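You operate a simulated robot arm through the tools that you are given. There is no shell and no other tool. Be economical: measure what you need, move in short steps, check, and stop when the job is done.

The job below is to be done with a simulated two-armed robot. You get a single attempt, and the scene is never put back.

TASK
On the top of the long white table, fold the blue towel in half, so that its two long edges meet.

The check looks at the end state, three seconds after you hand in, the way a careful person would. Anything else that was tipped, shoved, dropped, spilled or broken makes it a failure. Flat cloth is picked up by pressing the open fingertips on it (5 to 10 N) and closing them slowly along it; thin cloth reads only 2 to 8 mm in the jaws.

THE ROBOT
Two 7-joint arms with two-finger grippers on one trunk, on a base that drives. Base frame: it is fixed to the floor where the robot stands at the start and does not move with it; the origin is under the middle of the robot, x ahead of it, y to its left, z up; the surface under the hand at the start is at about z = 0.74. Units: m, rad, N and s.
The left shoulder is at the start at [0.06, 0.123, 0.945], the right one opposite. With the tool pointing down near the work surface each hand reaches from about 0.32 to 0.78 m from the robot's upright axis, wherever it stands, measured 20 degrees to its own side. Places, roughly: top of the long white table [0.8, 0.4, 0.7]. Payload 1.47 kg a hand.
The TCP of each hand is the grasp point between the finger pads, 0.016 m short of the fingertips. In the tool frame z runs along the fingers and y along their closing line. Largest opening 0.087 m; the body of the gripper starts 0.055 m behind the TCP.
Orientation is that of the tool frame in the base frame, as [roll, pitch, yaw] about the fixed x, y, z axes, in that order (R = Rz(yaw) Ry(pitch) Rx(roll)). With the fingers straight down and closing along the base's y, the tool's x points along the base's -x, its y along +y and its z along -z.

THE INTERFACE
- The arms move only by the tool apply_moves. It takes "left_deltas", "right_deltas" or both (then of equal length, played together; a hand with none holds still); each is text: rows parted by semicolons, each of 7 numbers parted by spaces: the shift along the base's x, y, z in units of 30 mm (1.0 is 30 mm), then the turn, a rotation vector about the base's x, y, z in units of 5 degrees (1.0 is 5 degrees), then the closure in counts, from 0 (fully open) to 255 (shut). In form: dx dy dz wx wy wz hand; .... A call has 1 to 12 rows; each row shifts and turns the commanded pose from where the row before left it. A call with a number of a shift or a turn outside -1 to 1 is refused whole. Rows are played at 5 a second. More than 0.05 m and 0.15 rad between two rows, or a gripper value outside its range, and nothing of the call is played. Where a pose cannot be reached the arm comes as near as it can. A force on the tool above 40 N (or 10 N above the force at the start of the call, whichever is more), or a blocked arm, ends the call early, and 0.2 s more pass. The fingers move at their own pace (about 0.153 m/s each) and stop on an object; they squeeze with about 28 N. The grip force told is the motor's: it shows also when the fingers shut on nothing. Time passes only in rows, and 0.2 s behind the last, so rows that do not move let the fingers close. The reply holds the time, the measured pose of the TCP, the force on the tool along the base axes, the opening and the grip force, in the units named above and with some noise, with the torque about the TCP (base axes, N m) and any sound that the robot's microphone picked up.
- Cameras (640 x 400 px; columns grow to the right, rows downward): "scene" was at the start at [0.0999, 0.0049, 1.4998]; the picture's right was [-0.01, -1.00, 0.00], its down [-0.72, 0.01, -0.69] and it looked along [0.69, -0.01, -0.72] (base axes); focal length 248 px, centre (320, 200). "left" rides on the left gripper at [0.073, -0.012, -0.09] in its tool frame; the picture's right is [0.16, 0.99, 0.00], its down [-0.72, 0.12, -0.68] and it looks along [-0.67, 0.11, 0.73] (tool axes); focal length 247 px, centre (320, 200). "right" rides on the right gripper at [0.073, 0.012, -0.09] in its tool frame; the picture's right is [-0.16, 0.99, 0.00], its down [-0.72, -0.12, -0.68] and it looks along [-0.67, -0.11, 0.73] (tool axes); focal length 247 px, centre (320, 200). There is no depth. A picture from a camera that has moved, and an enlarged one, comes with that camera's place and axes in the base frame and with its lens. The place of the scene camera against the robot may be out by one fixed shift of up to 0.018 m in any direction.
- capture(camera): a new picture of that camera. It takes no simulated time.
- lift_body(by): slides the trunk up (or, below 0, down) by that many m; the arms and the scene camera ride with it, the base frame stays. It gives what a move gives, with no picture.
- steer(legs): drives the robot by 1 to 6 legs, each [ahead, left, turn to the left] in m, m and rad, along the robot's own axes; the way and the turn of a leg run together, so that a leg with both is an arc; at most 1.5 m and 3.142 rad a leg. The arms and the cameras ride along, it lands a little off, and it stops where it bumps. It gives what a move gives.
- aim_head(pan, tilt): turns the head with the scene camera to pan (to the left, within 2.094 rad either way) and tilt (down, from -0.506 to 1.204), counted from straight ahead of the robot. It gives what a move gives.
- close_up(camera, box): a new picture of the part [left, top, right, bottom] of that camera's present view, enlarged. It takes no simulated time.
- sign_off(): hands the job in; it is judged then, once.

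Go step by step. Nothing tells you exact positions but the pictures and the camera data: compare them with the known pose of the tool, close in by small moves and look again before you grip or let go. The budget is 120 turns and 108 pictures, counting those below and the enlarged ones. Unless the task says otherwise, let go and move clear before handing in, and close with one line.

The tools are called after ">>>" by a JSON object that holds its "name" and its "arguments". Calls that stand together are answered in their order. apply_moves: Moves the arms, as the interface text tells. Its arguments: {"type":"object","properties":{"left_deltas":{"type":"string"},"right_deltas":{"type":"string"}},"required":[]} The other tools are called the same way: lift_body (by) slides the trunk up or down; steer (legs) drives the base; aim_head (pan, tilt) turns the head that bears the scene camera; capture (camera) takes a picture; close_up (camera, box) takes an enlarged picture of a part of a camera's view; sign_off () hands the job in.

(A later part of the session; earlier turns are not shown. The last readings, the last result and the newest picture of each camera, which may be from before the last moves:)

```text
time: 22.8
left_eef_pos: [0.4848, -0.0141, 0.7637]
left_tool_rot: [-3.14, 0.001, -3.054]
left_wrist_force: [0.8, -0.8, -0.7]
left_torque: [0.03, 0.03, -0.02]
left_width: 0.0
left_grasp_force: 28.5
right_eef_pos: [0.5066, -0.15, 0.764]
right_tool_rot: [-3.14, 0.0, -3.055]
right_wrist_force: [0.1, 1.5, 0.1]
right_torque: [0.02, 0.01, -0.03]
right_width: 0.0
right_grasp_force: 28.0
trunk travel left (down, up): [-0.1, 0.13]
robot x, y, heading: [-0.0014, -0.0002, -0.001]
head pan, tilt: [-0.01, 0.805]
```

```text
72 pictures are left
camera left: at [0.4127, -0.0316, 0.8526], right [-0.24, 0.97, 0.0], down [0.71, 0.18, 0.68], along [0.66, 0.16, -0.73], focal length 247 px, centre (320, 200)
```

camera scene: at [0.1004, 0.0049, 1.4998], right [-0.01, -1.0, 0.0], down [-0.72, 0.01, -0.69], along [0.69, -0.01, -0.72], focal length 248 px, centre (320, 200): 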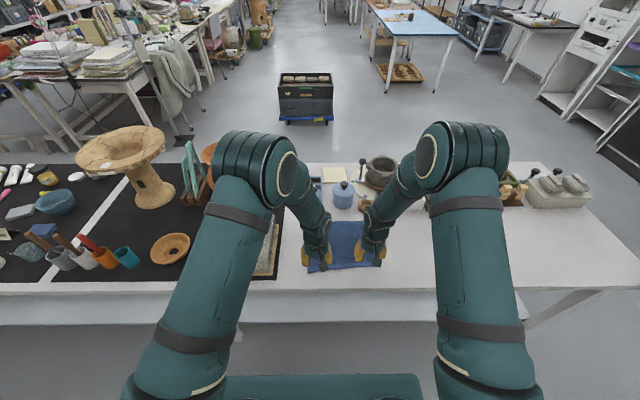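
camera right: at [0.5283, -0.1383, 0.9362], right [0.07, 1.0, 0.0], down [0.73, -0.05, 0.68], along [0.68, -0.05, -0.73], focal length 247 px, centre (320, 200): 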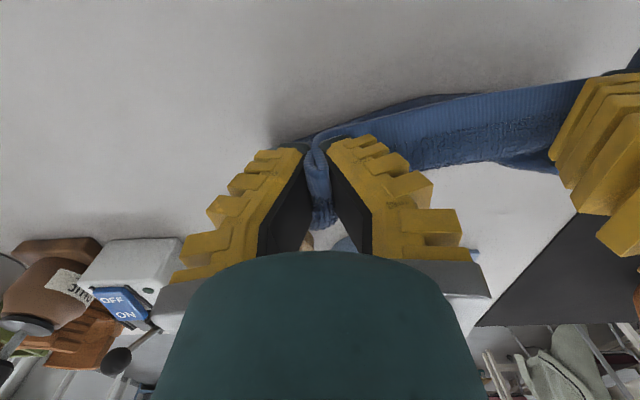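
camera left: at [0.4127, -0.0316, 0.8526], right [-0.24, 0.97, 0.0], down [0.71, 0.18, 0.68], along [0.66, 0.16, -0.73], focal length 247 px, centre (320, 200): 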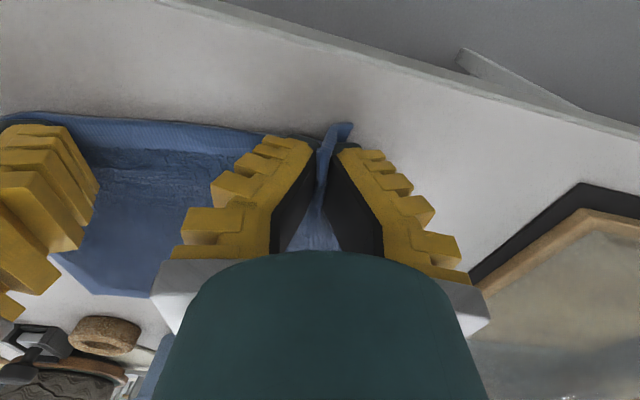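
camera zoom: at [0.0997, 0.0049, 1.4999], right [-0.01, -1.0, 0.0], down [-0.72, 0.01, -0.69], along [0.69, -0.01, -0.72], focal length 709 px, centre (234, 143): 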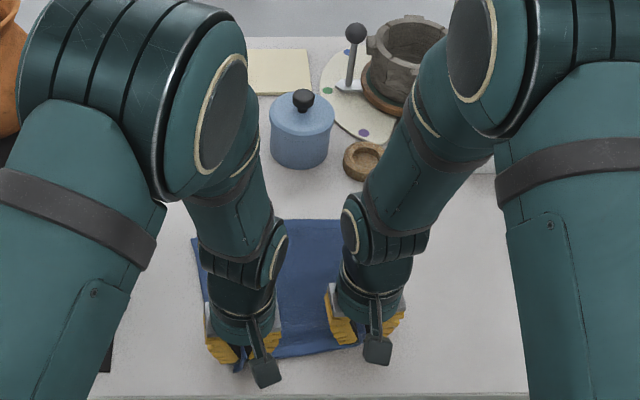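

Straight again, near edge ~3 cm from the table's edge. I lower to light contact and open slowly to spread the cloth, then lift.

>>> {"name": "apply_moves", "arguments": {"left_deltas": "0 0 -0.17 0 0 0 255; 0 0 -0.02 0 0 0 230; 0 0 0 0 0 0 200; 0 0 0 0 0 0 170; 0 0 0 0 0 0 140; 0 0 0 0 0 0 110; 0 0 0 0 0 0 90; 0 0 0.6 0 0 0 90; 0 0 1 0 0 0 90; 0 0 1 0 0 0 90; 0 0.5 1 0 0 0 90", "right_deltas": "0 0 -0.17 0 0 0 255; 0 0 -0.02 0 0 0 230; 0 0 0 0 0 0 200; 0 0 0 0 0 0 170; 0 0 0 0 0 0 140; 0 0 0 0 0 0 110; 0 0 0 0 0 0 90; 0 0 0.6 0 0 0 90; 0 0 1 0 0 0 90; 0 0 1 0 0 0 90; 0 -0.5 1 0 0 0 90"}}

>>> {"name": "apply_moves", "arguments": {"left_deltas": "0 1 0.5 0 0 0 90; 0 1 0.5 0 0 0 90; 0 1 0.5 0 0 0 90; 0 1 0.2 0 0 0 90; 0 1 0 0 0 0 90; 0 1 0 0 0 0 90", "right_deltas": "0 -1 0.5 0 0 0 90; 0 -1 0.5 0 0 0 90; 0 -1 0.5 0 0 0 90; 0 -1 0.2 0 0 0 90; 0 -1 0 0 0 0 90; 0 -1 0 0 0 0 90"}}

>>> {"name": "close_up", "arguments": {"camera": "scene", "box": [270, 150, 430, 290]}}

```text
time: 25.2
left_eef_pos: [0.4854, 0.0019, 0.8676]
left_tool_rot: [-3.138, 0.0, -3.054]
left_wrist_force: [-0.3, 1.1, 1.1]
left_torque: [0.01, -0.01, 0.01]
left_width: 0.0613
left_grasp_force: 3.0
right_eef_pos: [0.5066, -0.1684, 0.8651]
right_tool_rot: [3.141, -0.001, -3.056]
right_wrist_force: [-0.4, -0.8, 0.8]
right_torque: [-0.01, -0.01, 0.02]
right_width: 0.0612
right_grasp_force: 3.5
trunk travel left (down, up): [-0.1, 0.13]
robot x, y, heading: [0.001, -0.003, 0.0]
head pan, tilt: [-0.01, 0.805]
```

```text
time: 26.6
left_eef_pos: [0.4864, 0.1813, 0.9163]
left_tool_rot: [-3.14, 0.0, -3.055]
left_wrist_force: [0.1, 0.2, -0.3]
left_torque: [-0.03, 0.0, -0.01]
left_width: 0.0612
left_grasp_force: 4.1
right_eef_pos: [0.5071, -0.3449, 0.915]
right_tool_rot: [-3.14, 0.0, -3.053]
right_wrist_force: [-0.5, -1.1, -1.0]
right_torque: [0.01, 0.01, -0.02]
right_width: 0.0613
right_grasp_force: 3.5
trunk travel left (down, up): [-0.1, 0.13]
robot x, y, heading: [0.0006, -0.0022, 0.002]
head pan, tilt: [-0.01, 0.805]
```

```text
2.86 times, centred on (350, 220) of scene
camera zoom: at [0.0999, 0.005, 1.4998], right [-0.01, -1.0, 0.0], down [-0.72, 0.01, -0.69], along [0.69, -0.01, -0.72], focal length 709 px, centre (234, 143)
```

zoom: 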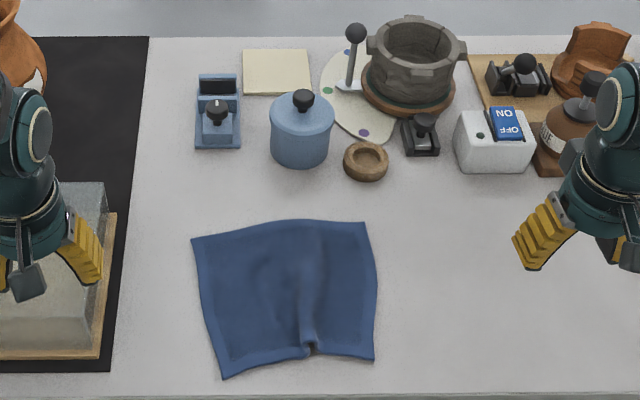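

The near edge got bunched into a ridge in the middle, while the far edge is intact. I'll press closed fingertips near the two near corners and drag them outward to flatten it.

>>> {"name": "apply_moves", "arguments": {"left_deltas": "-0.1 -1 0 0 0 0 255; -0.1 -1 0 0 0 0 255; -0.1 -1 0 0 0 0 255; -0.1 -1 0 0 0 0 255; -0.1 -1 -0.2 0 0 0 255; -0.1 -1 -1 0 0 0 255; 0 -0.2 -1 0 0 0 255; 0 0 -1 0 0 0 255; 0 0 -1 0 0 0 255; 0 0 -0.5 0 0 0 255", "right_deltas": "-0.1 1 0 0 0 0 255; -0.1 1 0 0 0 0 255; -0.1 1 0 0 0 0 255; -0.1 1 0 0 0 0 255; -0.1 1 -0.2 0 0 0 255; -0.1 1 -1 0 0 0 255; 0 0.5 -1 0 0 0 255; 0 0 -1 0 0 0 255; 0 0 -1 0 0 0 255; 0 0 -0.5 0 0 0 255"}}

>>> {"name": "capture", "arguments": {"camera": "left"}}

>>> {"name": "capture", "arguments": {"camera": "right"}}

```text
time: 28.8
left_eef_pos: [0.4674, -0.0062, 0.777]
left_tool_rot: [-3.14, 0.002, -3.055]
left_wrist_force: [0.2, -0.1, 0.8]
left_torque: [-0.02, -0.02, 0.01]
left_width: 0.0
left_grasp_force: 28.6
right_eef_pos: [0.4876, -0.1507, 0.7751]
right_tool_rot: [3.141, -0.001, -3.054]
right_wrist_force: [-0.5, 0.4, -0.2]
right_torque: [-0.02, 0.01, 0.0]
right_width: 0.0
right_grasp_force: 28.1
trunk travel left (down, up): [-0.1, 0.13]
robot x, y, heading: [0.0009, -0.0026, 0.001]
head pan, tilt: [-0.01, 0.805]
```

```text
70 pictures are left
camera left: at [0.3944, -0.0246, 0.865], right [-0.24, 0.97, 0.0], down [0.71, 0.18, 0.68], along [0.66, 0.16, -0.73], focal length 247 px, centre (320, 200)
```

left: 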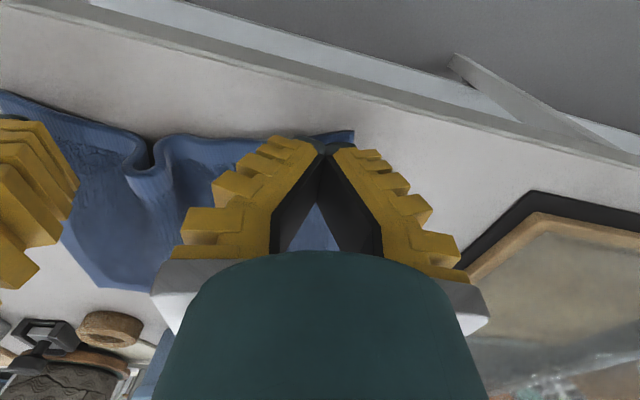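

```text
69 pictures are left
camera right: at [0.4145, -0.1444, 0.8658], right [0.07, 1.0, 0.0], down [0.73, -0.05, 0.68], along [0.68, -0.05, -0.73], focal length 247 px, centre (320, 200)
```

right: 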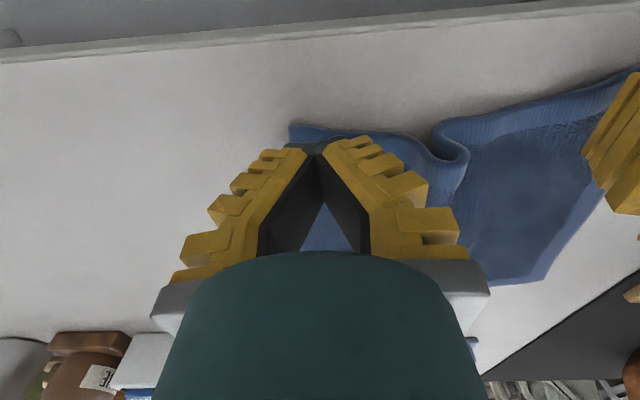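

Fingertips are where I want them. Press down, then drag outward: left +y 19 mm, right −y 36 mm.

>>> {"name": "apply_moves", "arguments": {"left_deltas": "0 0 -0.5 0 0 0 255; 0 0 -0.12 0 0 0 255; 0 0 0 0 0 0 255", "right_deltas": "0 0 -0.45 0 0 0 255; 0 0 -0.12 0 0 0 255; 0 0 0 0 0 0 255"}}

```text
time: 29.6
left_eef_pos: [0.4664, -0.005, 0.758]
left_tool_rot: [-3.14, 0.002, -3.054]
left_wrist_force: [0.7, 0.5, 2.5]
left_torque: [0.02, 0.0, 0.0]
left_width: 0.0
left_grasp_force: 28.5
right_eef_pos: [0.4882, -0.1509, 0.7575]
right_tool_rot: [-3.141, 0.0, -3.055]
right_wrist_force: [-0.4, -0.9, -0.4]
right_torque: [0.01, 0.03, 0.01]
right_width: 0.0
right_grasp_force: 28.0
trunk travel left (down, up): [-0.1, 0.13]
robot x, y, heading: [0.0002, 0.0025, -0.005]
head pan, tilt: [-0.01, 0.805]
```

>>> {"name": "apply_moves", "arguments": {"left_deltas": "0 0 -0.04 0 0 0 255; 0 0 0 0 0 0 255; 0 0.1 0 0 0 0 255; 0 0.2 0 0 0 0 255; 0 0.2 0 0 0 0 255; 0 0.15 0 0 0 0 255", "right_deltas": "0 0 -0.07 0 0 0 255; 0 0 -0.03 0 0 0 255; 0 -0.1 0 0 0 0 255; 0 -0.2 0 0 0 0 255; 0 -0.2 0 0 0 0 255; 0 -0.2 0 0 0 0 255"}}

>>> {"name": "capture", "arguments": {"camera": "left"}}

>>> {"name": "capture", "arguments": {"camera": "right"}}

```text
time: 31.0
left_eef_pos: [0.4668, 0.016, 0.7567]
left_tool_rot: [-3.139, 0.003, -3.055]
left_wrist_force: [-0.8, -3.5, 12.8]
left_torque: [0.01, -0.08, -0.01]
left_width: 0.0
left_grasp_force: 27.9
right_eef_pos: [0.4887, -0.171, 0.7567]
right_tool_rot: [-3.141, 0.002, -3.053]
right_wrist_force: [0.9, 3.1, 12.9]
right_torque: [0.07, -0.02, 0.0]
right_width: 0.0
right_grasp_force: 28.2
trunk travel left (down, up): [-0.1, 0.13]
robot x, y, heading: [-0.0009, -0.0009, -0.003]
head pan, tilt: [-0.01, 0.805]
```

```text
68 pictures are left
camera left: at [0.3951, -0.0034, 0.8453], right [-0.24, 0.97, 0.0], down [0.71, 0.18, 0.68], along [0.66, 0.16, -0.73], focal length 247 px, centre (320, 200)
```

left: 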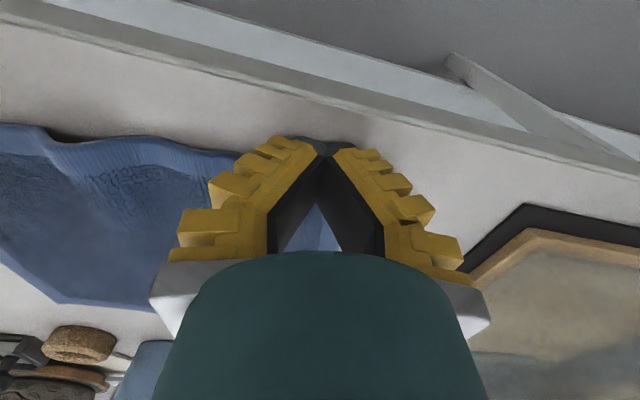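

```text
67 pictures are left
camera right: at [0.4142, -0.1648, 0.8461], right [0.07, 1.0, 0.0], down [0.73, -0.05, 0.68], along [0.68, -0.05, -0.73], focal length 247 px, centre (320, 200)
```

right: 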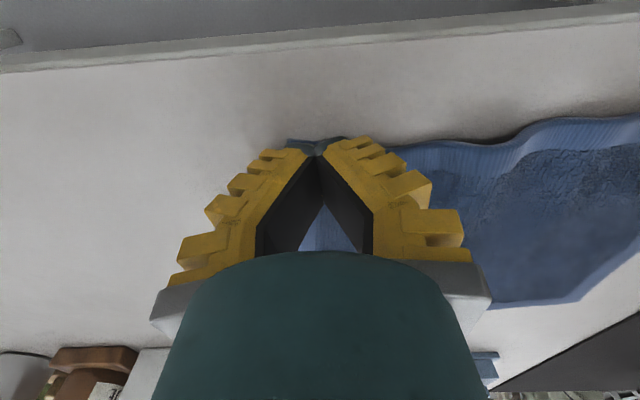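

The ridge is nearly gone. A little more spread on the right, then lift and look.

>>> {"name": "apply_moves", "arguments": {"left_deltas": "0 0.1 0 0 0 0 255; 0 0 0 0 0 0 255; 0 0 0 0 0 0 255; 0 0 0.5 0 0 0 255; 0 0 1 0 0 0 255; 0 0 1 0 0 0 255; 0 0.5 1 0 0 0 255; 0 1 1 0 0 0 255; 0 1 1 0 0 0 200; 0 1 0 0 0 0 140; 0 1 0 0 0 0 115", "right_deltas": "0 -0.2 0 0 0 0 255; 0 -0.2 0 0 0 0 255; 0 -0.15 0 0 0 0 255; 0 0 0.5 0 0 0 255; 0 0 1 0 0 0 255; 0 0 1 0 0 0 255; 0 -0.5 1 0 0 0 255; 0 -1 1 0 0 0 255; 0 -1 1 0 0 0 200; 0 -1 0 0 0 0 140; 0 -1 0 0 0 0 115"}}

>>> {"name": "close_up", "arguments": {"camera": "scene", "box": [270, 150, 430, 290]}}

```text
time: 33.4
left_eef_pos: [0.4658, 0.1536, 0.9193]
left_tool_rot: [-3.14, 0.002, -3.055]
left_wrist_force: [-0.4, -0.4, 0.6]
left_torque: [-0.01, 0.01, -0.01]
left_width: 0.0533
left_grasp_force: 3.4
right_eef_pos: [0.4883, -0.3217, 0.9203]
right_tool_rot: [-3.141, 0.0, -3.052]
right_wrist_force: [-0.6, 0.0, -0.5]
right_torque: [-0.01, 0.03, 0.01]
right_width: 0.0531
right_grasp_force: 3.7
trunk travel left (down, up): [-0.1, 0.13]
robot x, y, heading: [0.0007, -0.0014, 0.003]
head pan, tilt: [-0.01, 0.805]
```

```text
2.86 times, centred on (350, 220) of scene
camera zoom: at [0.0993, 0.005, 1.4999], right [-0.01, -1.0, 0.0], down [-0.72, 0.01, -0.69], along [0.69, -0.01, -0.72], focal length 709 px, centre (234, 143)
```

zoom: 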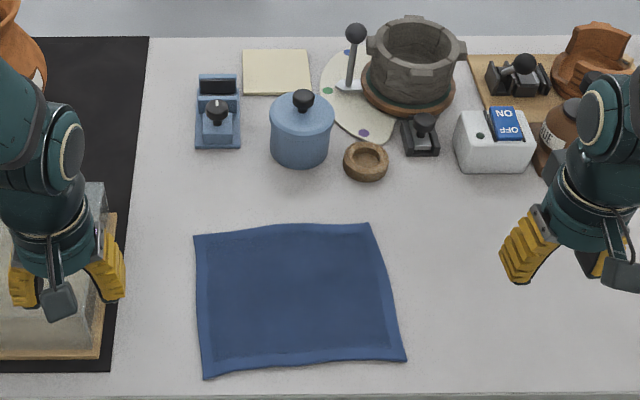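

The towel is flat and square again (hand-frame corners ≈ TL (0.650, 0.046), TR (0.669, −0.187), BR (0.471, −0.202), BL (0.454, 0.031)). I'll back the base up 9 cm for wrist room at the near edge, then pinch the very far edge.

>>> {"name": "steer", "arguments": {"legs": [[-0.09, 0, 0]]}}

>>> {"name": "close_up", "arguments": {"camera": "scene", "box": [270, 130, 430, 270]}}

```text
time: 34.5
left_eef_pos: [0.3734, 0.1531, 0.9191]
left_tool_rot: [-3.138, 0.003, -3.054]
left_wrist_force: [-0.1, 0.7, 0.0]
left_torque: [0.02, -0.04, 0.0]
left_width: 0.0534
left_grasp_force: 4.1
right_eef_pos: [0.3971, -0.322, 0.9213]
right_tool_rot: [-3.14, 0.002, -3.056]
right_wrist_force: [-0.2, 0.0, 0.7]
right_torque: [0.01, 0.02, 0.02]
right_width: 0.0534
right_grasp_force: 3.8
trunk travel left (down, up): [-0.1, 0.13]
robot x, y, heading: [-0.0942, 0.0015, 0.003]
head pan, tilt: [-0.01, 0.805]
```

```text
2.86 times, centred on (350, 200) of scene
camera zoom: at [0.0072, 0.0049, 1.4999], right [-0.01, -1.0, 0.0], down [-0.72, 0.01, -0.69], along [0.69, -0.01, -0.72], focal length 709 px, centre (234, 200)
```

zoom: 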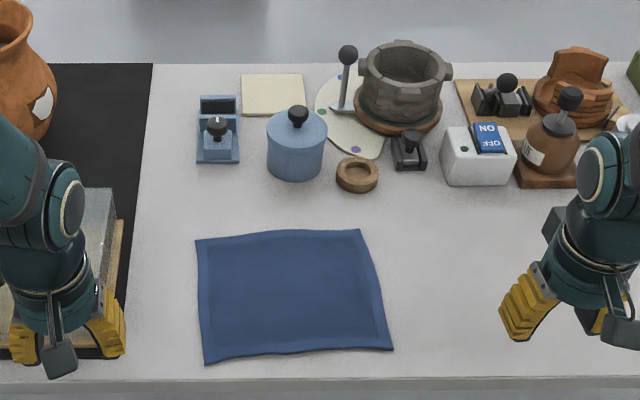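

>>> {"name": "apply_moves", "arguments": {"left_deltas": "0.95 -0.47 0 0 0 0 115; 0.95 -0.47 0 0 0 0 115; 0.95 -0.47 0 0 0 0 115; 0.95 -0.47 0 0 0 0 115; 0.95 -0.47 0 0 0 0 115; 0.95 -0.47 0 0 0 0 115; 0.95 -0.47 0 0 0 0 115; 0.95 -0.47 -0.5 0 0 0 115; 0.95 -0.46 -0.6 0 0 0 115; 0.94 -0.45 -0.8 0 0 0 115; 0 0 -1 0 0 0 115; 0 0 -1 0 0 0 115", "right_deltas": "0.91 0.56 0 0 0 0 115; 0.91 0.56 0 0 0 0 115; 0.91 0.56 0 0 0 0 115; 0.91 0.56 0 0 0 0 115; 0.91 0.56 0 0 0 0 115; 0.91 0.56 0 0 0 0 115; 0.91 0.56 0 0 0 0 115; 0.91 0.56 -0.5 0 0 0 115; 0.91 0.56 -0.6 0 0 0 115; 0.91 0.56 -0.8 0 0 0 115; 0 0 -1 0 0 0 115; 0 0 -1 0 0 0 115"}}

>>> {"name": "capture", "arguments": {"camera": "left"}}

>>> {"name": "capture", "arguments": {"camera": "right"}}

>>> {"name": "close_up", "arguments": {"camera": "scene", "box": [270, 130, 430, 270]}}

```text
time: 37.1
left_eef_pos: [0.6444, 0.0168, 0.8039]
left_tool_rot: [-3.141, -0.001, -3.055]
left_wrist_force: [0.6, -0.2, 0.7]
left_torque: [-0.02, -0.04, 0.01]
left_width: 0.0535
left_grasp_force: 3.4
left hand out of reach, approached as far as the arm can: row 10, 12
right_eef_pos: [0.6659, -0.1555, 0.8037]
right_tool_rot: [-3.14, 0.0, -3.053]
right_wrist_force: [-1.0, 0.2, -1.5]
right_torque: [-0.03, -0.01, 0.03]
right_width: 0.0529
right_grasp_force: 4.1
right hand out of reach, approached as far as the arm can: row 12
trunk travel left (down, up): [-0.1, 0.13]
robot x, y, heading: [-0.0881, 0.0016, 0.0]
head pan, tilt: [-0.01, 0.805]
```

```text
64 pictures are left
camera left: at [0.5726, -0.0016, 0.8922], right [-0.24, 0.97, 0.0], down [0.71, 0.18, 0.68], along [0.66, 0.16, -0.73], focal length 247 px, centre (320, 200)
```

left: 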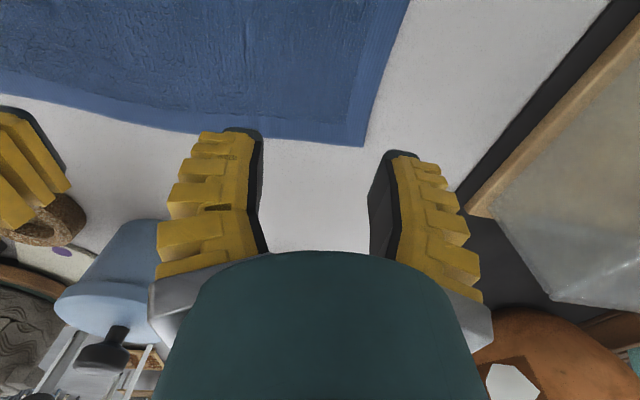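

```text
63 pictures are left
camera right: at [0.5912, -0.1481, 0.8936], right [0.07, 1.0, 0.0], down [0.73, -0.05, 0.68], along [0.68, -0.05, -0.73], focal length 247 px, centre (320, 200)
```

right: 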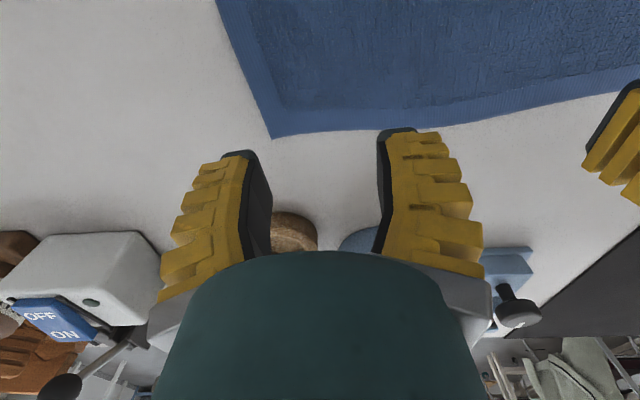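

```text
2.86 times, centred on (350, 200) of scene
camera zoom: at [0.0092, 0.005, 1.4997], right [-0.01, -1.0, 0.0], down [-0.72, 0.01, -0.69], along [0.69, -0.01, -0.72], focal length 709 px, centre (234, 200)
```

zoom: 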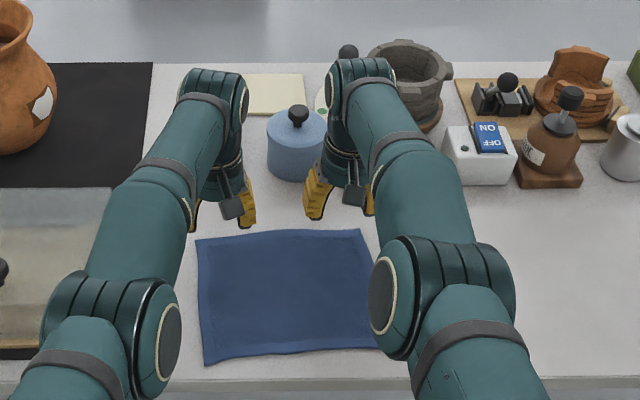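

The left is at its reach limit here. I lift and pull the hands back, then drive 6 cm ahead again.

>>> {"name": "apply_moves", "arguments": {"left_deltas": "-0.5 0 1 0 0 0 115; -1 0 1 0 0 0 115; -1 0 0.5 0 0 0 115; 0 0 0 0 0 0 115", "right_deltas": "-0.5 0 1 0 0 0 115; -1 0 1 0 0 0 115; -1 0 0.5 0 0 0 115; 0 0 0 0 0 0 115"}}

>>> {"name": "steer", "arguments": {"legs": [[0.06, 0, 0]]}}

```text
time: 38.1
left_eef_pos: [0.6447, -0.0054, 0.8734]
left_tool_rot: [-3.141, 0.0, -3.055]
left_wrist_force: [0.0, -0.4, -0.3]
left_torque: [0.0, 0.02, -0.04]
left_width: 0.0531
left_grasp_force: 4.3
left hand out of reach, approached as far as the arm can: row 1, 2, 3
right_eef_pos: [0.6692, -0.1513, 0.8729]
right_tool_rot: [-3.141, -0.002, -3.054]
right_wrist_force: [-0.6, 0.8, 0.1]
right_torque: [0.0, 0.0, -0.01]
right_width: 0.0534
right_grasp_force: 3.8
right hand out of reach, approached as far as the arm can: row 1, 2, 3
trunk travel left (down, up): [-0.1, 0.13]
robot x, y, heading: [-0.0935, -0.0006, -0.001]
head pan, tilt: [-0.01, 0.805]
```

```text
time: 39.1
left_eef_pos: [0.7049, -0.0052, 0.8723]
left_tool_rot: [-3.14, -0.004, -3.055]
left_wrist_force: [-0.7, -0.5, -0.2]
left_torque: [0.0, 0.03, -0.02]
left_width: 0.0532
left_grasp_force: 3.8
right_eef_pos: [0.7303, -0.1512, 0.8719]
right_tool_rot: [3.141, -0.002, -3.054]
right_wrist_force: [-0.1, 0.1, 0.1]
right_torque: [0.02, 0.08, 0.02]
right_width: 0.0532
right_grasp_force: 4.4
trunk travel left (down, up): [-0.1, 0.13]
robot x, y, heading: [-0.0311, -0.0024, 0.001]
head pan, tilt: [-0.01, 0.805]
```

I check how the commanded pose relates to the measured one after driving, with a null move.

>>> {"name": "apply_moves", "arguments": {"left_deltas": "0 0 0 0 0 0 115", "right_deltas": "0 0 0 0 0 0 115"}}

```text
time: 39.5
left_eef_pos: [0.7045, -0.0058, 0.8714]
left_tool_rot: [-3.139, -0.002, -3.054]
left_wrist_force: [0.5, 0.0, -0.8]
left_torque: [0.01, 0.03, 0.03]
left_width: 0.0529
left_grasp_force: 3.5
right_eef_pos: [0.7276, -0.1523, 0.8724]
right_tool_rot: [3.141, 0.0, -3.054]
right_wrist_force: [0.7, 0.0, -0.2]
right_torque: [0.02, -0.03, 0.01]
right_width: 0.0531
right_grasp_force: 3.7
trunk travel left (down, up): [-0.1, 0.13]
robot x, y, heading: [-0.0321, -0.0015, 0.005]
head pan, tilt: [-0.01, 0.805]
```

>>> {"name": "apply_moves", "arguments": {"left_deltas": "-0.8 0.3 0 0 0 0 115; -0.75 0.3 0 0 0 0 115; 0 0 0 0 0 0 115", "right_deltas": "-0.95 0 0 0 0 0 115; -0.95 0 0 0 0 0 115; 0 0 0 0 0 0 115"}}

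```text
time: 40.3
left_eef_pos: [0.7041, -0.0049, 0.8739]
left_tool_rot: [-3.139, -0.001, -3.054]
left_wrist_force: [0.1, 0.0, 0.2]
left_torque: [0.02, -0.03, -0.02]
left_width: 0.0532
left_grasp_force: 3.1
left hand out of reach, approached as far as the arm can: row 1, 2
right_eef_pos: [0.7283, -0.1516, 0.8719]
right_tool_rot: [-3.141, 0.0, -3.053]
right_wrist_force: [-0.4, -0.6, -0.1]
right_torque: [-0.02, 0.01, -0.01]
right_width: 0.0534
right_grasp_force: 4.0
right hand out of reach, approached as far as the arm can: row 1, 2
trunk travel left (down, up): [-0.1, 0.13]
robot x, y, heading: [-0.037, 0.0017, -0.0]
head pan, tilt: [-0.01, 0.805]
```

Both report out of reach even moving inward: perhaps an IK snag at full stretch. I try small vertical and outward moves.

>>> {"name": "apply_moves", "arguments": {"left_deltas": "0 0.5 0.5 0 0 0 115; 0 0.5 0.5 0 0 0 115; 0 0.5 0 0 0 0 115", "right_deltas": "0 -0.5 0.5 0 0 0 115; 0 -0.5 0.5 0 0 0 115; 0 -0.5 0 0 0 0 115"}}

>>> {"name": "capture", "arguments": {"camera": "scene"}}

```text
time: 41.1
left_eef_pos: [0.715, 0.0386, 0.9023]
left_tool_rot: [-3.14, -0.003, -3.055]
left_wrist_force: [-0.7, 0.3, -0.2]
left_torque: [-0.04, 0.01, 0.01]
left_width: 0.0533
left_grasp_force: 4.0
left hand out of reach, approached as far as the arm can: row 1, 2, 3
right_eef_pos: [0.7284, -0.1961, 0.9035]
right_tool_rot: [3.141, -0.002, -3.054]
right_wrist_force: [0.0, 0.0, -0.2]
right_torque: [0.0, 0.01, -0.02]
right_width: 0.0534
right_grasp_force: 4.5
trunk travel left (down, up): [-0.1, 0.13]
robot x, y, heading: [-0.0342, -0.0005, -0.004]
head pan, tilt: [-0.01, 0.805]
```

```text
61 pictures are left
camera scene: at [0.0683, 0.0049, 1.4998], right [-0.01, -1.0, 0.0], down [-0.72, 0.01, -0.69], along [0.69, -0.01, -0.72], focal length 248 px, centre (320, 200)
```

scene: 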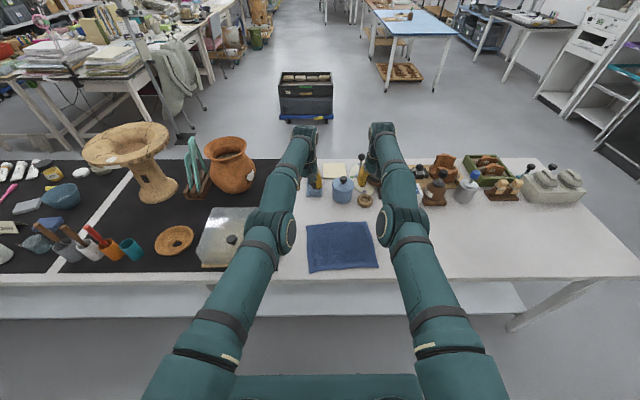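

Both arms are stretched straight (singular). Moving sideways toward each shoulder's side should bend the elbows again, then I can retract.

>>> {"name": "apply_moves", "arguments": {"left_deltas": "0 1 0 0 0 0 115; 0 1 0 0 0 0 115; 0 1 0 0 0 0 115; -0.5 0 0 0 0 0 115; -0.5 0 0 0 0 0 115", "right_deltas": "0 -0.5 0 0 0 0 115; 0 -0.5 0 0 0 0 115; -0.5 0 0 0 0 0 115; -0.5 0 0 0 0 0 115; -0.5 0 0 0 0 0 115"}}

```text
time: 42.3
left_eef_pos: [0.7283, 0.125, 0.9034]
left_tool_rot: [-3.139, 0.0, -3.055]
left_wrist_force: [0.5, 1.0, 0.4]
left_torque: [0.02, 0.02, 0.03]
left_width: 0.053
left_grasp_force: 3.4
left hand out of reach, approached as far as the arm can: row 1, 2, 3, 4, 5
right_eef_pos: [0.7276, -0.2268, 0.9037]
right_tool_rot: [-3.141, -0.003, -3.054]
right_wrist_force: [0.4, 0.5, 1.0]
right_torque: [0.0, 0.0, -0.02]
right_width: 0.0531
right_grasp_force: 4.0
right hand out of reach, approached as far as the arm can: row 3, 4, 5
trunk travel left (down, up): [-0.1, 0.13]
robot x, y, heading: [-0.0336, 0.0023, -0.002]
head pan, tilt: [-0.01, 0.805]
```

Sideways works but −x does not. I probe with small tilts (fingers forward) and −z steps to see what frees the arms.

>>> {"name": "apply_moves", "arguments": {"left_deltas": "0 0 0 0 -1 0 115; -0.3 0 0 0 -1 0 115", "right_deltas": "0 0 0 0 -1 0 115; -0.3 0 0 0 -1 0 115"}}

>>> {"name": "apply_moves", "arguments": {"left_deltas": "-1 0 0 0 0 0 115; -1 0 0 0 0 0 115", "right_deltas": "-1 0 0 0 0 0 115; -1 0 0 0 0 0 115"}}

```text
time: 42.9
left_eef_pos: [0.761, 0.1206, 0.9024]
left_tool_rot: [-3.127, 0.173, -3.053]
left_wrist_force: [-0.8, 0.0, 0.1]
left_torque: [0.0, 0.03, 0.0]
left_width: 0.0531
left_grasp_force: 3.8
left hand out of reach, approached as far as the arm can: row 1, 2
right_eef_pos: [0.7602, -0.2301, 0.9041]
right_tool_rot: [-3.127, 0.173, -3.053]
right_wrist_force: [-0.6, -0.5, -0.7]
right_torque: [0.0, 0.05, -0.03]
right_width: 0.0535
right_grasp_force: 3.7
right hand out of reach, approached as far as the arm can: row 1, 2
trunk travel left (down, up): [-0.1, 0.13]
robot x, y, heading: [-0.033, 0.0012, -0.002]
head pan, tilt: [-0.01, 0.805]
```

```text
time: 43.5
left_eef_pos: [0.7596, 0.1215, 0.901]
left_tool_rot: [-3.127, 0.172, -3.051]
left_wrist_force: [0.5, 0.2, 0.3]
left_torque: [-0.02, 0.0, 0.02]
left_width: 0.0529
left_grasp_force: 4.0
left hand out of reach, approached as far as the arm can: row 1, 2
right_eef_pos: [0.7602, -0.2303, 0.9046]
right_tool_rot: [-3.126, 0.173, -3.055]
right_wrist_force: [0.2, 0.6, 0.5]
right_torque: [-0.02, 0.03, 0.0]
right_width: 0.053
right_grasp_force: 4.1
right hand out of reach, approached as far as the arm can: row 1, 2
trunk travel left (down, up): [-0.1, 0.13]
robot x, y, heading: [-0.0345, 0.0014, -0.001]
head pan, tilt: [-0.01, 0.805]
```

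The wrists ride on a full-stretch sphere. I try a run of many small retracting rows to let the solver bend the elbows.

>>> {"name": "apply_moves", "arguments": {"left_deltas": "-0.3 0 0.1 0 0 0 115; -0.3 0 0.1 0 0 0 115; -0.3 0 0.1 0 0 0 115; -0.3 0 0.1 0 0 0 115; -0.3 0 0.1 0 0 0 115; -0.3 0 0.1 0 0 0 115"}}

```text
time: 44.9
left_eef_pos: [0.7589, 0.1156, 0.9194]
left_tool_rot: [-3.126, 0.173, -3.052]
left_wrist_force: [0.5, -0.1, -1.0]
left_torque: [0.0, 0.0, 0.0]
left_width: 0.0532
left_grasp_force: 4.2
left hand out of reach, approached as far as the arm can: row 1, 2, 3, 4, 5, 6
right_eef_pos: [0.7613, -0.2306, 0.9045]
right_tool_rot: [-3.126, 0.172, -3.055]
right_wrist_force: [-0.3, -0.2, 0.3]
right_torque: [0.01, -0.04, -0.01]
right_width: 0.053
right_grasp_force: 3.7
trunk travel left (down, up): [-0.1, 0.13]
robot x, y, heading: [-0.0298, -0.0008, -0.0]
head pan, tilt: [-0.01, 0.805]
```

I run a small diagnostic on the right arm: a tilt back plus a +x nudge, then −x.

>>> {"name": "apply_moves", "arguments": {"right_deltas": "0 0 0 0 1 0 115; 0 0 0 0 1 0 115; 0 0 0 0 1 0 115; 0 0 0 0 1 0 115"}}

>>> {"name": "apply_moves", "arguments": {"right_deltas": "-1 -0.3 0 0 0 0 115; -1 -0.3 0 0 0 0 115; -1 -0.3 0 0 0 0 115; -1 -0.3 0 0 0 0 115"}}

>>> {"name": "capture", "arguments": {"camera": "scene"}}

```text
time: 45.9
left_eef_pos: [0.7603, 0.1155, 0.9198]
left_tool_rot: [-3.126, 0.173, -3.053]
left_wrist_force: [-0.1, -0.4, -0.3]
left_torque: [0.0, -0.01, 0.02]
left_width: 0.0535
left_grasp_force: 3.8
right_eef_pos: [0.6972, -0.221, 0.8959]
right_tool_rot: [3.126, -0.177, -3.05]
right_wrist_force: [-0.1, -0.8, 0.6]
right_torque: [-0.02, -0.06, -0.02]
right_width: 0.053
right_grasp_force: 3.6
right hand out of reach, approached as far as the arm can: row 1, 2, 3, 4
trunk travel left (down, up): [-0.1, 0.13]
robot x, y, heading: [-0.0328, 0.0014, 0.001]
head pan, tilt: [-0.01, 0.805]
```

```text
time: 46.9
left_eef_pos: [0.7595, 0.1158, 0.9189]
left_tool_rot: [-3.126, 0.172, -3.053]
left_wrist_force: [0.5, -0.5, 0.4]
left_torque: [-0.02, 0.02, -0.01]
left_width: 0.0533
left_grasp_force: 3.6
right_eef_pos: [0.6899, -0.2721, 0.8952]
right_tool_rot: [3.125, -0.176, -3.054]
right_wrist_force: [-0.3, -0.4, -0.2]
right_torque: [0.0, 0.0, 0.0]
right_width: 0.0532
right_grasp_force: 4.0
right hand out of reach, approached as far as the arm can: row 1, 2, 3, 4
trunk travel left (down, up): [-0.1, 0.13]
robot x, y, heading: [-0.0325, 0.0003, -0.0]
head pan, tilt: [-0.01, 0.805]
```

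```text
60 pictures are left
camera scene: at [0.068, 0.0044, 1.4998], right [-0.01, -1.0, 0.0], down [-0.72, 0.01, -0.69], along [0.69, -0.01, -0.72], focal length 248 px, centre (320, 200)
```

scene: 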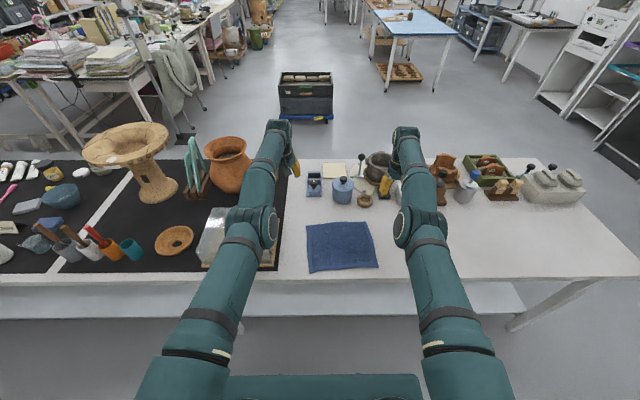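

The elbows are truly straight. I'll tilt the right hand's fingers toward the robot until the wrist limit makes the elbow bend.

>>> {"name": "apply_moves", "arguments": {"right_deltas": "-0.5 0 0.5 0 1 0 115; -0.5 0 0.5 0 1 0 115; -0.5 0 0.5 0 1 0 115; -0.5 0 0.5 0 1 0 115; -0.5 0 0.5 0 1 0 115; -0.5 0 0.5 0 1 0 115; -0.5 0 0.5 0 1 0 115; -0.5 0 0.5 0 1 0 115"}}

```text
time: 48.7
left_eef_pos: [0.7602, 0.1144, 0.9183]
left_tool_rot: [-3.125, 0.173, -3.055]
left_wrist_force: [0.2, -0.2, 0.0]
left_torque: [0.02, -0.01, 0.04]
left_width: 0.0531
left_grasp_force: 4.0
right_eef_pos: [0.5653, -0.2561, 1.0368]
right_tool_rot: [3.074, -0.731, -3.035]
right_wrist_force: [0.5, -0.6, -0.3]
right_torque: [0.05, 0.05, 0.0]
right_width: 0.0533
right_grasp_force: 3.8
right hand out of reach, approached as far as the arm can: row 6, 7, 8
trunk travel left (down, up): [-0.1, 0.13]
robot x, y, heading: [-0.0296, -0.0006, -0.001]
head pan, tilt: [-0.01, 0.805]
```

It moved fine for rows 1–5. Now I try a plain retract of the right hand, and the same trick on the left.

>>> {"name": "apply_moves", "arguments": {"left_deltas": "-0.5 0 0.5 0 1 0 115; -0.5 0 0.5 0 1 0 115; -0.5 0 0.5 0 1 0 115; -0.5 0 0.5 0 1 0 115; -0.5 0 0.5 0 1 0 115; -0.5 0 0.5 0 1 0 115; -0.5 0 0.5 0 1 0 115; -0.5 0 0.5 0 1 0 115", "right_deltas": "-0.7 0 0 0 0 0 115; -0.7 0 0 0 0 0 115; -0.7 0 0 0 -1 0 115; -0.7 0 0 0 -1 0 115; -0.5 0 0 0 -1 0 115; -0.5 0 0 0 -1 0 115; 0 0 0 0 0 0 115; 0 0 0 0 0 0 115"}}

>>> {"name": "capture", "arguments": {"camera": "scene"}}

```text
time: 50.5
left_eef_pos: [0.6501, 0.1185, 1.0184]
left_tool_rot: [3.107, -0.387, -3.048]
left_wrist_force: [0.3, -0.3, -0.6]
left_torque: [0.0, -0.03, 0.01]
left_width: 0.0531
left_grasp_force: 4.3
left hand out of reach, approached as far as the arm can: row 3, 5, 7, 8
right_eef_pos: [0.4542, -0.256, 1.0373]
right_tool_rot: [3.117, -0.38, -3.053]
right_wrist_force: [0.0, -1.0, 0.3]
right_torque: [-0.01, 0.03, 0.06]
right_width: 0.0531
right_grasp_force: 3.8
trunk travel left (down, up): [-0.1, 0.13]
robot x, y, heading: [-0.0324, 0.0002, 0.001]
head pan, tilt: [-0.01, 0.805]
```

```text
59 pictures are left
camera scene: at [0.0678, 0.0048, 1.4998], right [-0.01, -1.0, 0.0], down [-0.72, 0.01, -0.69], along [0.69, -0.01, -0.72], focal length 248 px, centre (320, 200)
```

scene: 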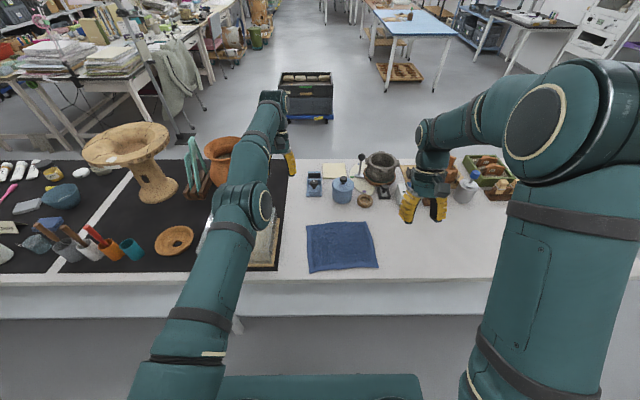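

Right arm is free with a bent elbow. I repeat on the left: more tilt plus retract.

>>> {"name": "apply_moves", "arguments": {"left_deltas": "-0.5 0 0.3 0 1 0 115; -0.5 0 0.3 0 1 0 115; -0.5 0 0.3 0 1 0 115; -0.5 0 0.3 0 1 0 115; -0.5 0 0.3 0 1 0 115; -0.5 0 0.3 0 0 0 115; -0.7 0 0 0 0 0 115; -0.7 0 0 0 0 0 115", "right_deltas": "0 0 0 0 -1 0 115; 0 0 0 0 -1 0 115; 0 0 0 0 -1 0 115; 0 0 0 0 -1 0 115; 0 0 0 0 -0.35 0 115; 0 0 0 0 0 0 115; 0 0 0 0 0 0 115; 0 0 0 0 0 0 115"}}

```text
time: 52.3
left_eef_pos: [0.5246, 0.1092, 1.0458]
left_tool_rot: [3.079, -0.64, -3.033]
left_wrist_force: [0.2, -0.5, 0.2]
left_torque: [0.01, -0.03, -0.01]
left_width: 0.0533
left_grasp_force: 3.8
left hand out of reach, approached as far as the arm can: row 2, 3, 4, 5
right_eef_pos: [0.4528, -0.2559, 1.0369]
right_tool_rot: [-3.133, -0.004, -3.062]
right_wrist_force: [-0.2, -0.3, 0.2]
right_torque: [-0.01, 0.0, 0.03]
right_width: 0.0529
right_grasp_force: 4.1
trunk travel left (down, up): [-0.1, 0.13]
robot x, y, heading: [-0.0294, 0.0017, 0.006]
head pan, tilt: [-0.01, 0.805]
```

Both are free. I restore the left tilt, and bring the hands over the far corners.

>>> {"name": "apply_moves", "arguments": {"left_deltas": "0 0 0 0 -1 0 115; 0 0 0 0 -1 0 115; 0 0 0 0 -1 0 115; 0 0 0 0 -1 0 115; 0 0 0 0 -1 0 115; 0 0 0 0 -1 0 115; 0 0 0 0 -1 0 115; 0 0 0 0 -0.33 0 115; 0 0 0 0 0 0 115", "right_deltas": "0.8 0.4 -0.2 0 0 0 115; 0.8 0.4 -0.5 0 0 0 115; 0.8 0.4 -0.8 0 0 0 115; 0.8 0.4 -0.8 0 0 0 115; 0.8 0.4 -0.8 0 0 0 115; 0.8 0.4 -0.8 0 0 0 115; 0.8 0.4 -0.8 0 0 0 115; 0.8 0.4 -0.8 0 0 0 115; 0.85 0.2 -0.8 0 0 0 115"}}

```text
time: 54.3
left_eef_pos: [0.5267, 0.1088, 1.0447]
left_tool_rot: [-3.14, -0.004, -3.053]
left_wrist_force: [0.1, -0.7, 0.2]
left_torque: [0.01, 0.01, -0.01]
left_width: 0.0533
left_grasp_force: 3.4
right_eef_pos: [0.6694, -0.152, 0.8472]
right_tool_rot: [-3.133, -0.005, -3.061]
right_wrist_force: [0.5, -0.2, -0.8]
right_torque: [0.01, 0.01, -0.03]
right_width: 0.0534
right_grasp_force: 4.2
trunk travel left (down, up): [-0.1, 0.13]
robot x, y, heading: [-0.0342, 0.0, 0.001]
head pan, tilt: [-0.01, 0.805]
```

>>> {"name": "apply_moves", "arguments": {"left_deltas": "0.486 -0.355 -0.9 0 0 0 115; 0.486 -0.355 -0.9 0 0 0 115; 0.486 -0.355 -0.9 0 0 0 115; 0.486 -0.355 -0.9 0 0 0 115; 0.486 -0.355 -0.9 0 0 0 115; 0.486 -0.355 -0.9 0 0 0 115; 0.486 -0.355 -0.9 0 0 0 115; 0.486 -0.355 -0.9 0 0 0 115; 0.486 -0.355 -0.9 0 0 0 115", "right_deltas": "0 0 -0.17 0 0 0 115; 0 0 -0.17 0 0 0 115; 0 0 -0.17 0 0 0 115; 0 0 -0.17 0 0 0 115; 0 0 -0.17 0 0 0 115; 0 0 -0.17 0 0 0 115; 0 0 -0.17 0 0 0 115; 0 0 -0.17 0 0 0 115; 0 0 -0.17 0 0 0 115"}}

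>>> {"name": "capture", "arguments": {"camera": "left"}}

>>> {"name": "capture", "arguments": {"camera": "right"}}

>>> {"name": "capture", "arguments": {"camera": "scene"}}

```text
time: 56.3
left_eef_pos: [0.6596, 0.0119, 0.802]
left_tool_rot: [-3.139, -0.003, -3.052]
left_wrist_force: [0.0, -0.1, 0.6]
left_torque: [-0.01, 0.04, 0.0]
left_width: 0.0533
left_grasp_force: 3.8
right_eef_pos: [0.6712, -0.1527, 0.8018]
right_tool_rot: [-3.134, -0.003, -3.061]
right_wrist_force: [0.5, -0.4, -0.9]
right_torque: [-0.04, -0.02, -0.02]
right_width: 0.0532
right_grasp_force: 4.1
trunk travel left (down, up): [-0.1, 0.13]
robot x, y, heading: [-0.0302, 0.0027, -0.0]
head pan, tilt: [-0.01, 0.805]
```

```text
58 pictures are left
camera left: at [0.5873, -0.0053, 0.8912], right [-0.24, 0.97, 0.0], down [0.71, 0.18, 0.68], along [0.66, 0.16, -0.74], focal length 247 px, centre (320, 200)
```

left: 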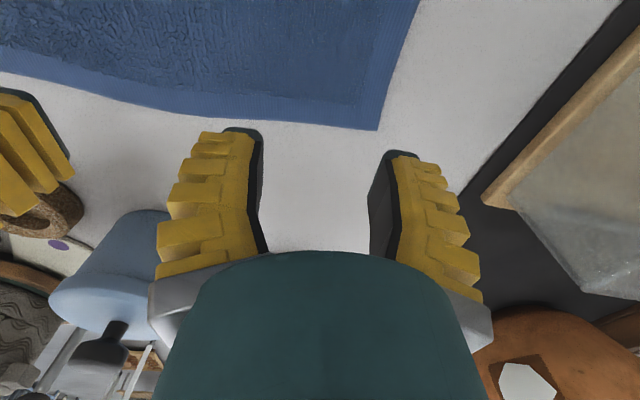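

```text
57 pictures are left
camera right: at [0.5974, -0.1464, 0.8921], right [0.08, 1.0, -0.01], down [0.73, -0.05, 0.68], along [0.68, -0.06, -0.73], focal length 247 px, centre (320, 200)
```

right: 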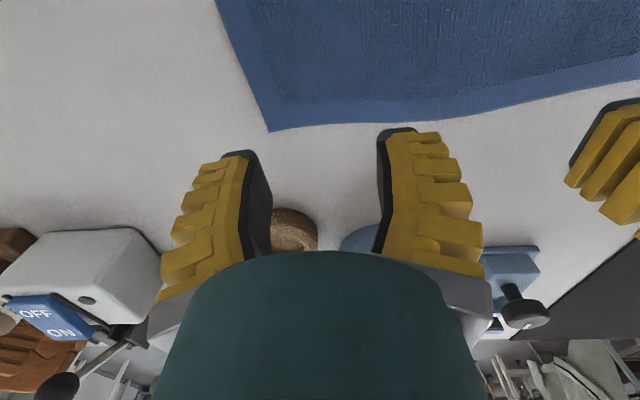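

```text
56 pictures are left
camera scene: at [0.0689, 0.0048, 1.4997], right [-0.01, -1.0, 0.0], down [-0.72, 0.01, -0.69], along [0.69, -0.01, -0.72], focal length 248 px, centre (320, 200)
```

scene: 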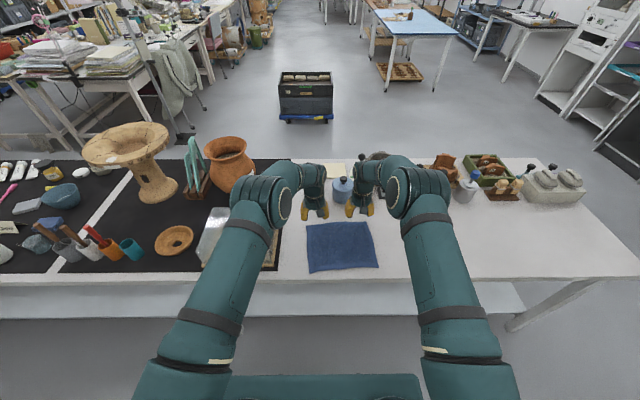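

Corners check out (≈(0.653, 0.048) and (0.673, −0.189)); overlap with the cloth will be ~13–15 mm. I descend to contact with tiny inward shifts.

>>> {"name": "apply_moves", "arguments": {"left_deltas": "0 -0.2 -0.4 0 0 0 115; 0 0 -0.5 0 0 0 115; 0 0 -0.4 0 0 0 115; 0 0 -0.13 0 0 0 115; 0 0 -0.04 0 0 0 115", "right_deltas": "0.1 0.13 -0.4 0 0 0 115; 0 0 -0.5 0 0 0 115; 0 0 -0.4 0 0 0 115; 0 0 -0.13 0 0 0 115; 0 0 -0.04 0 0 0 115"}}

>>> {"name": "capture", "arguments": {"camera": "left"}}

>>> {"name": "capture", "arguments": {"camera": "right"}}

```text
time: 57.5
left_eef_pos: [0.6575, 0.0077, 0.7593]
left_tool_rot: [-3.139, -0.002, -3.054]
left_wrist_force: [-0.9, 0.6, 1.7]
left_torque: [-0.05, -0.01, 0.01]
left_width: 0.0487
left_grasp_force: 7.7
right_eef_pos: [0.6731, -0.1495, 0.7587]
right_tool_rot: [-3.135, -0.002, -3.061]
right_wrist_force: [0.3, -0.8, 2.3]
right_torque: [0.02, 0.05, 0.02]
right_width: 0.0502
right_grasp_force: 3.2
trunk travel left (down, up): [-0.1, 0.13]
robot x, y, heading: [-0.0321, -0.001, -0.0]
head pan, tilt: [-0.01, 0.805]
```

```text
55 pictures are left
camera left: at [0.5867, -0.0107, 0.8479], right [-0.24, 0.97, 0.0], down [0.71, 0.18, 0.68], along [0.66, 0.16, -0.73], focal length 247 px, centre (320, 200)
```

left: 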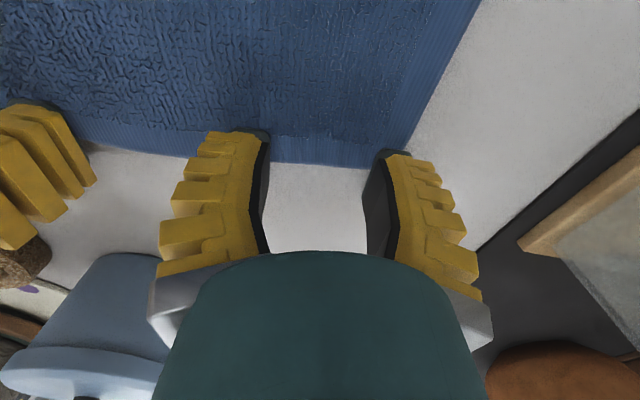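

```text
54 pictures are left
camera right: at [0.5996, -0.1424, 0.8485], right [0.08, 1.0, -0.01], down [0.73, -0.05, 0.68], along [0.68, -0.06, -0.73], focal length 247 px, centre (320, 200)
```

right: 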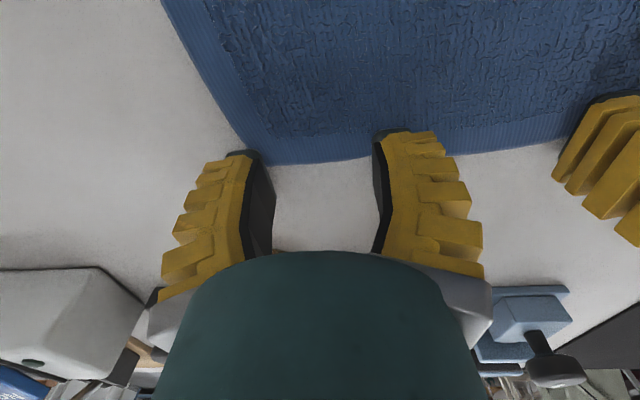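

Good small overlap on the hem. Press a bit harder.

>>> {"name": "apply_moves", "arguments": {"left_deltas": "0 0 -0.05 0 0 0 115; 0 0 0 0 0 0 118", "right_deltas": "0 0 -0.05 0 0 0 115; 0 0 0 0 0 0 118"}}

```text
time: 58.1
left_eef_pos: [0.658, 0.0077, 0.758]
left_tool_rot: [-3.138, -0.002, -3.054]
left_wrist_force: [-0.3, 0.1, 10.1]
left_torque: [-0.18, 0.02, 0.01]
left_width: 0.0487
left_grasp_force: 8.6
right_eef_pos: [0.674, -0.1491, 0.7578]
right_tool_rot: [-3.134, -0.002, -3.062]
right_wrist_force: [1.0, 0.0, 3.8]
right_torque: [0.09, 0.06, -0.02]
right_width: 0.0504
right_grasp_force: 4.0
trunk travel left (down, up): [-0.1, 0.13]
robot x, y, heading: [-0.0337, 0.0011, 0.002]
head pan, tilt: [-0.01, 0.805]
```

>>> {"name": "apply_moves", "arguments": {"left_deltas": "0 0 -0.02 0 0 0 122; 0 0 0 0 0 0 129; 0 0 0 0 0 0 136; 0 0 0 0 0 0 143; 0 0 0 0 0 0 150; 0 0 0 0 0 0 157", "right_deltas": "0 0 -0.05 0 0 0 122; 0 0 0 0 0 0 129; 0 0 0 0 0 0 136; 0 0 0 0 0 0 143; 0 0 0 0 0 0 150; 0 0 0 0 0 0 157"}}

>>> {"name": "capture", "arguments": {"camera": "left"}}

>>> {"name": "capture", "arguments": {"camera": "right"}}

```text
time: 59.5
left_eef_pos: [0.6576, 0.0078, 0.7578]
left_tool_rot: [-3.14, -0.001, -3.055]
left_wrist_force: [0.0, -3.2, 13.6]
left_torque: [-0.17, 0.13, 0.01]
left_width: 0.0406
left_grasp_force: 4.7
right_eef_pos: [0.6713, -0.1494, 0.7574]
right_tool_rot: [-3.137, -0.003, -3.061]
right_wrist_force: [-0.6, 6.2, 12.0]
right_torque: [0.35, 0.15, -0.05]
right_width: 0.0224
right_grasp_force: 8.8
trunk travel left (down, up): [-0.1, 0.13]
robot x, y, heading: [-0.032, -0.0007, -0.002]
head pan, tilt: [-0.01, 0.805]
```

```text
53 pictures are left
camera left: at [0.5854, -0.0105, 0.8466], right [-0.24, 0.97, 0.0], down [0.71, 0.18, 0.68], along [0.66, 0.16, -0.73], focal length 247 px, centre (320, 200)
```

left: 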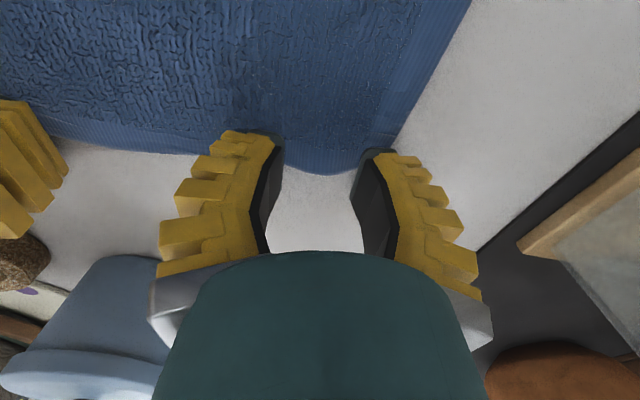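

```text
52 pictures are left
camera right: at [0.5984, -0.1422, 0.8472], right [0.08, 1.0, -0.01], down [0.73, -0.05, 0.68], along [0.68, -0.06, -0.73], focal length 247 px, centre (320, 200)
```

right: 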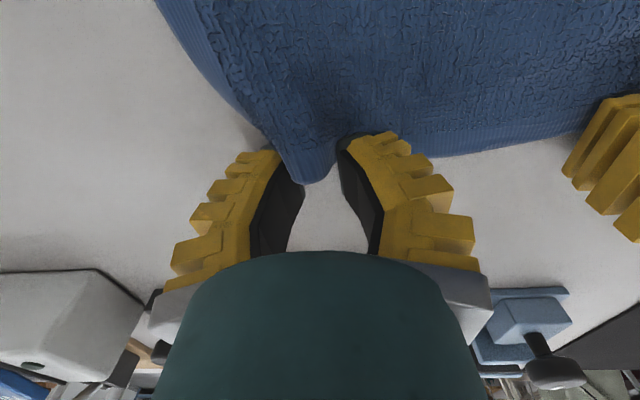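

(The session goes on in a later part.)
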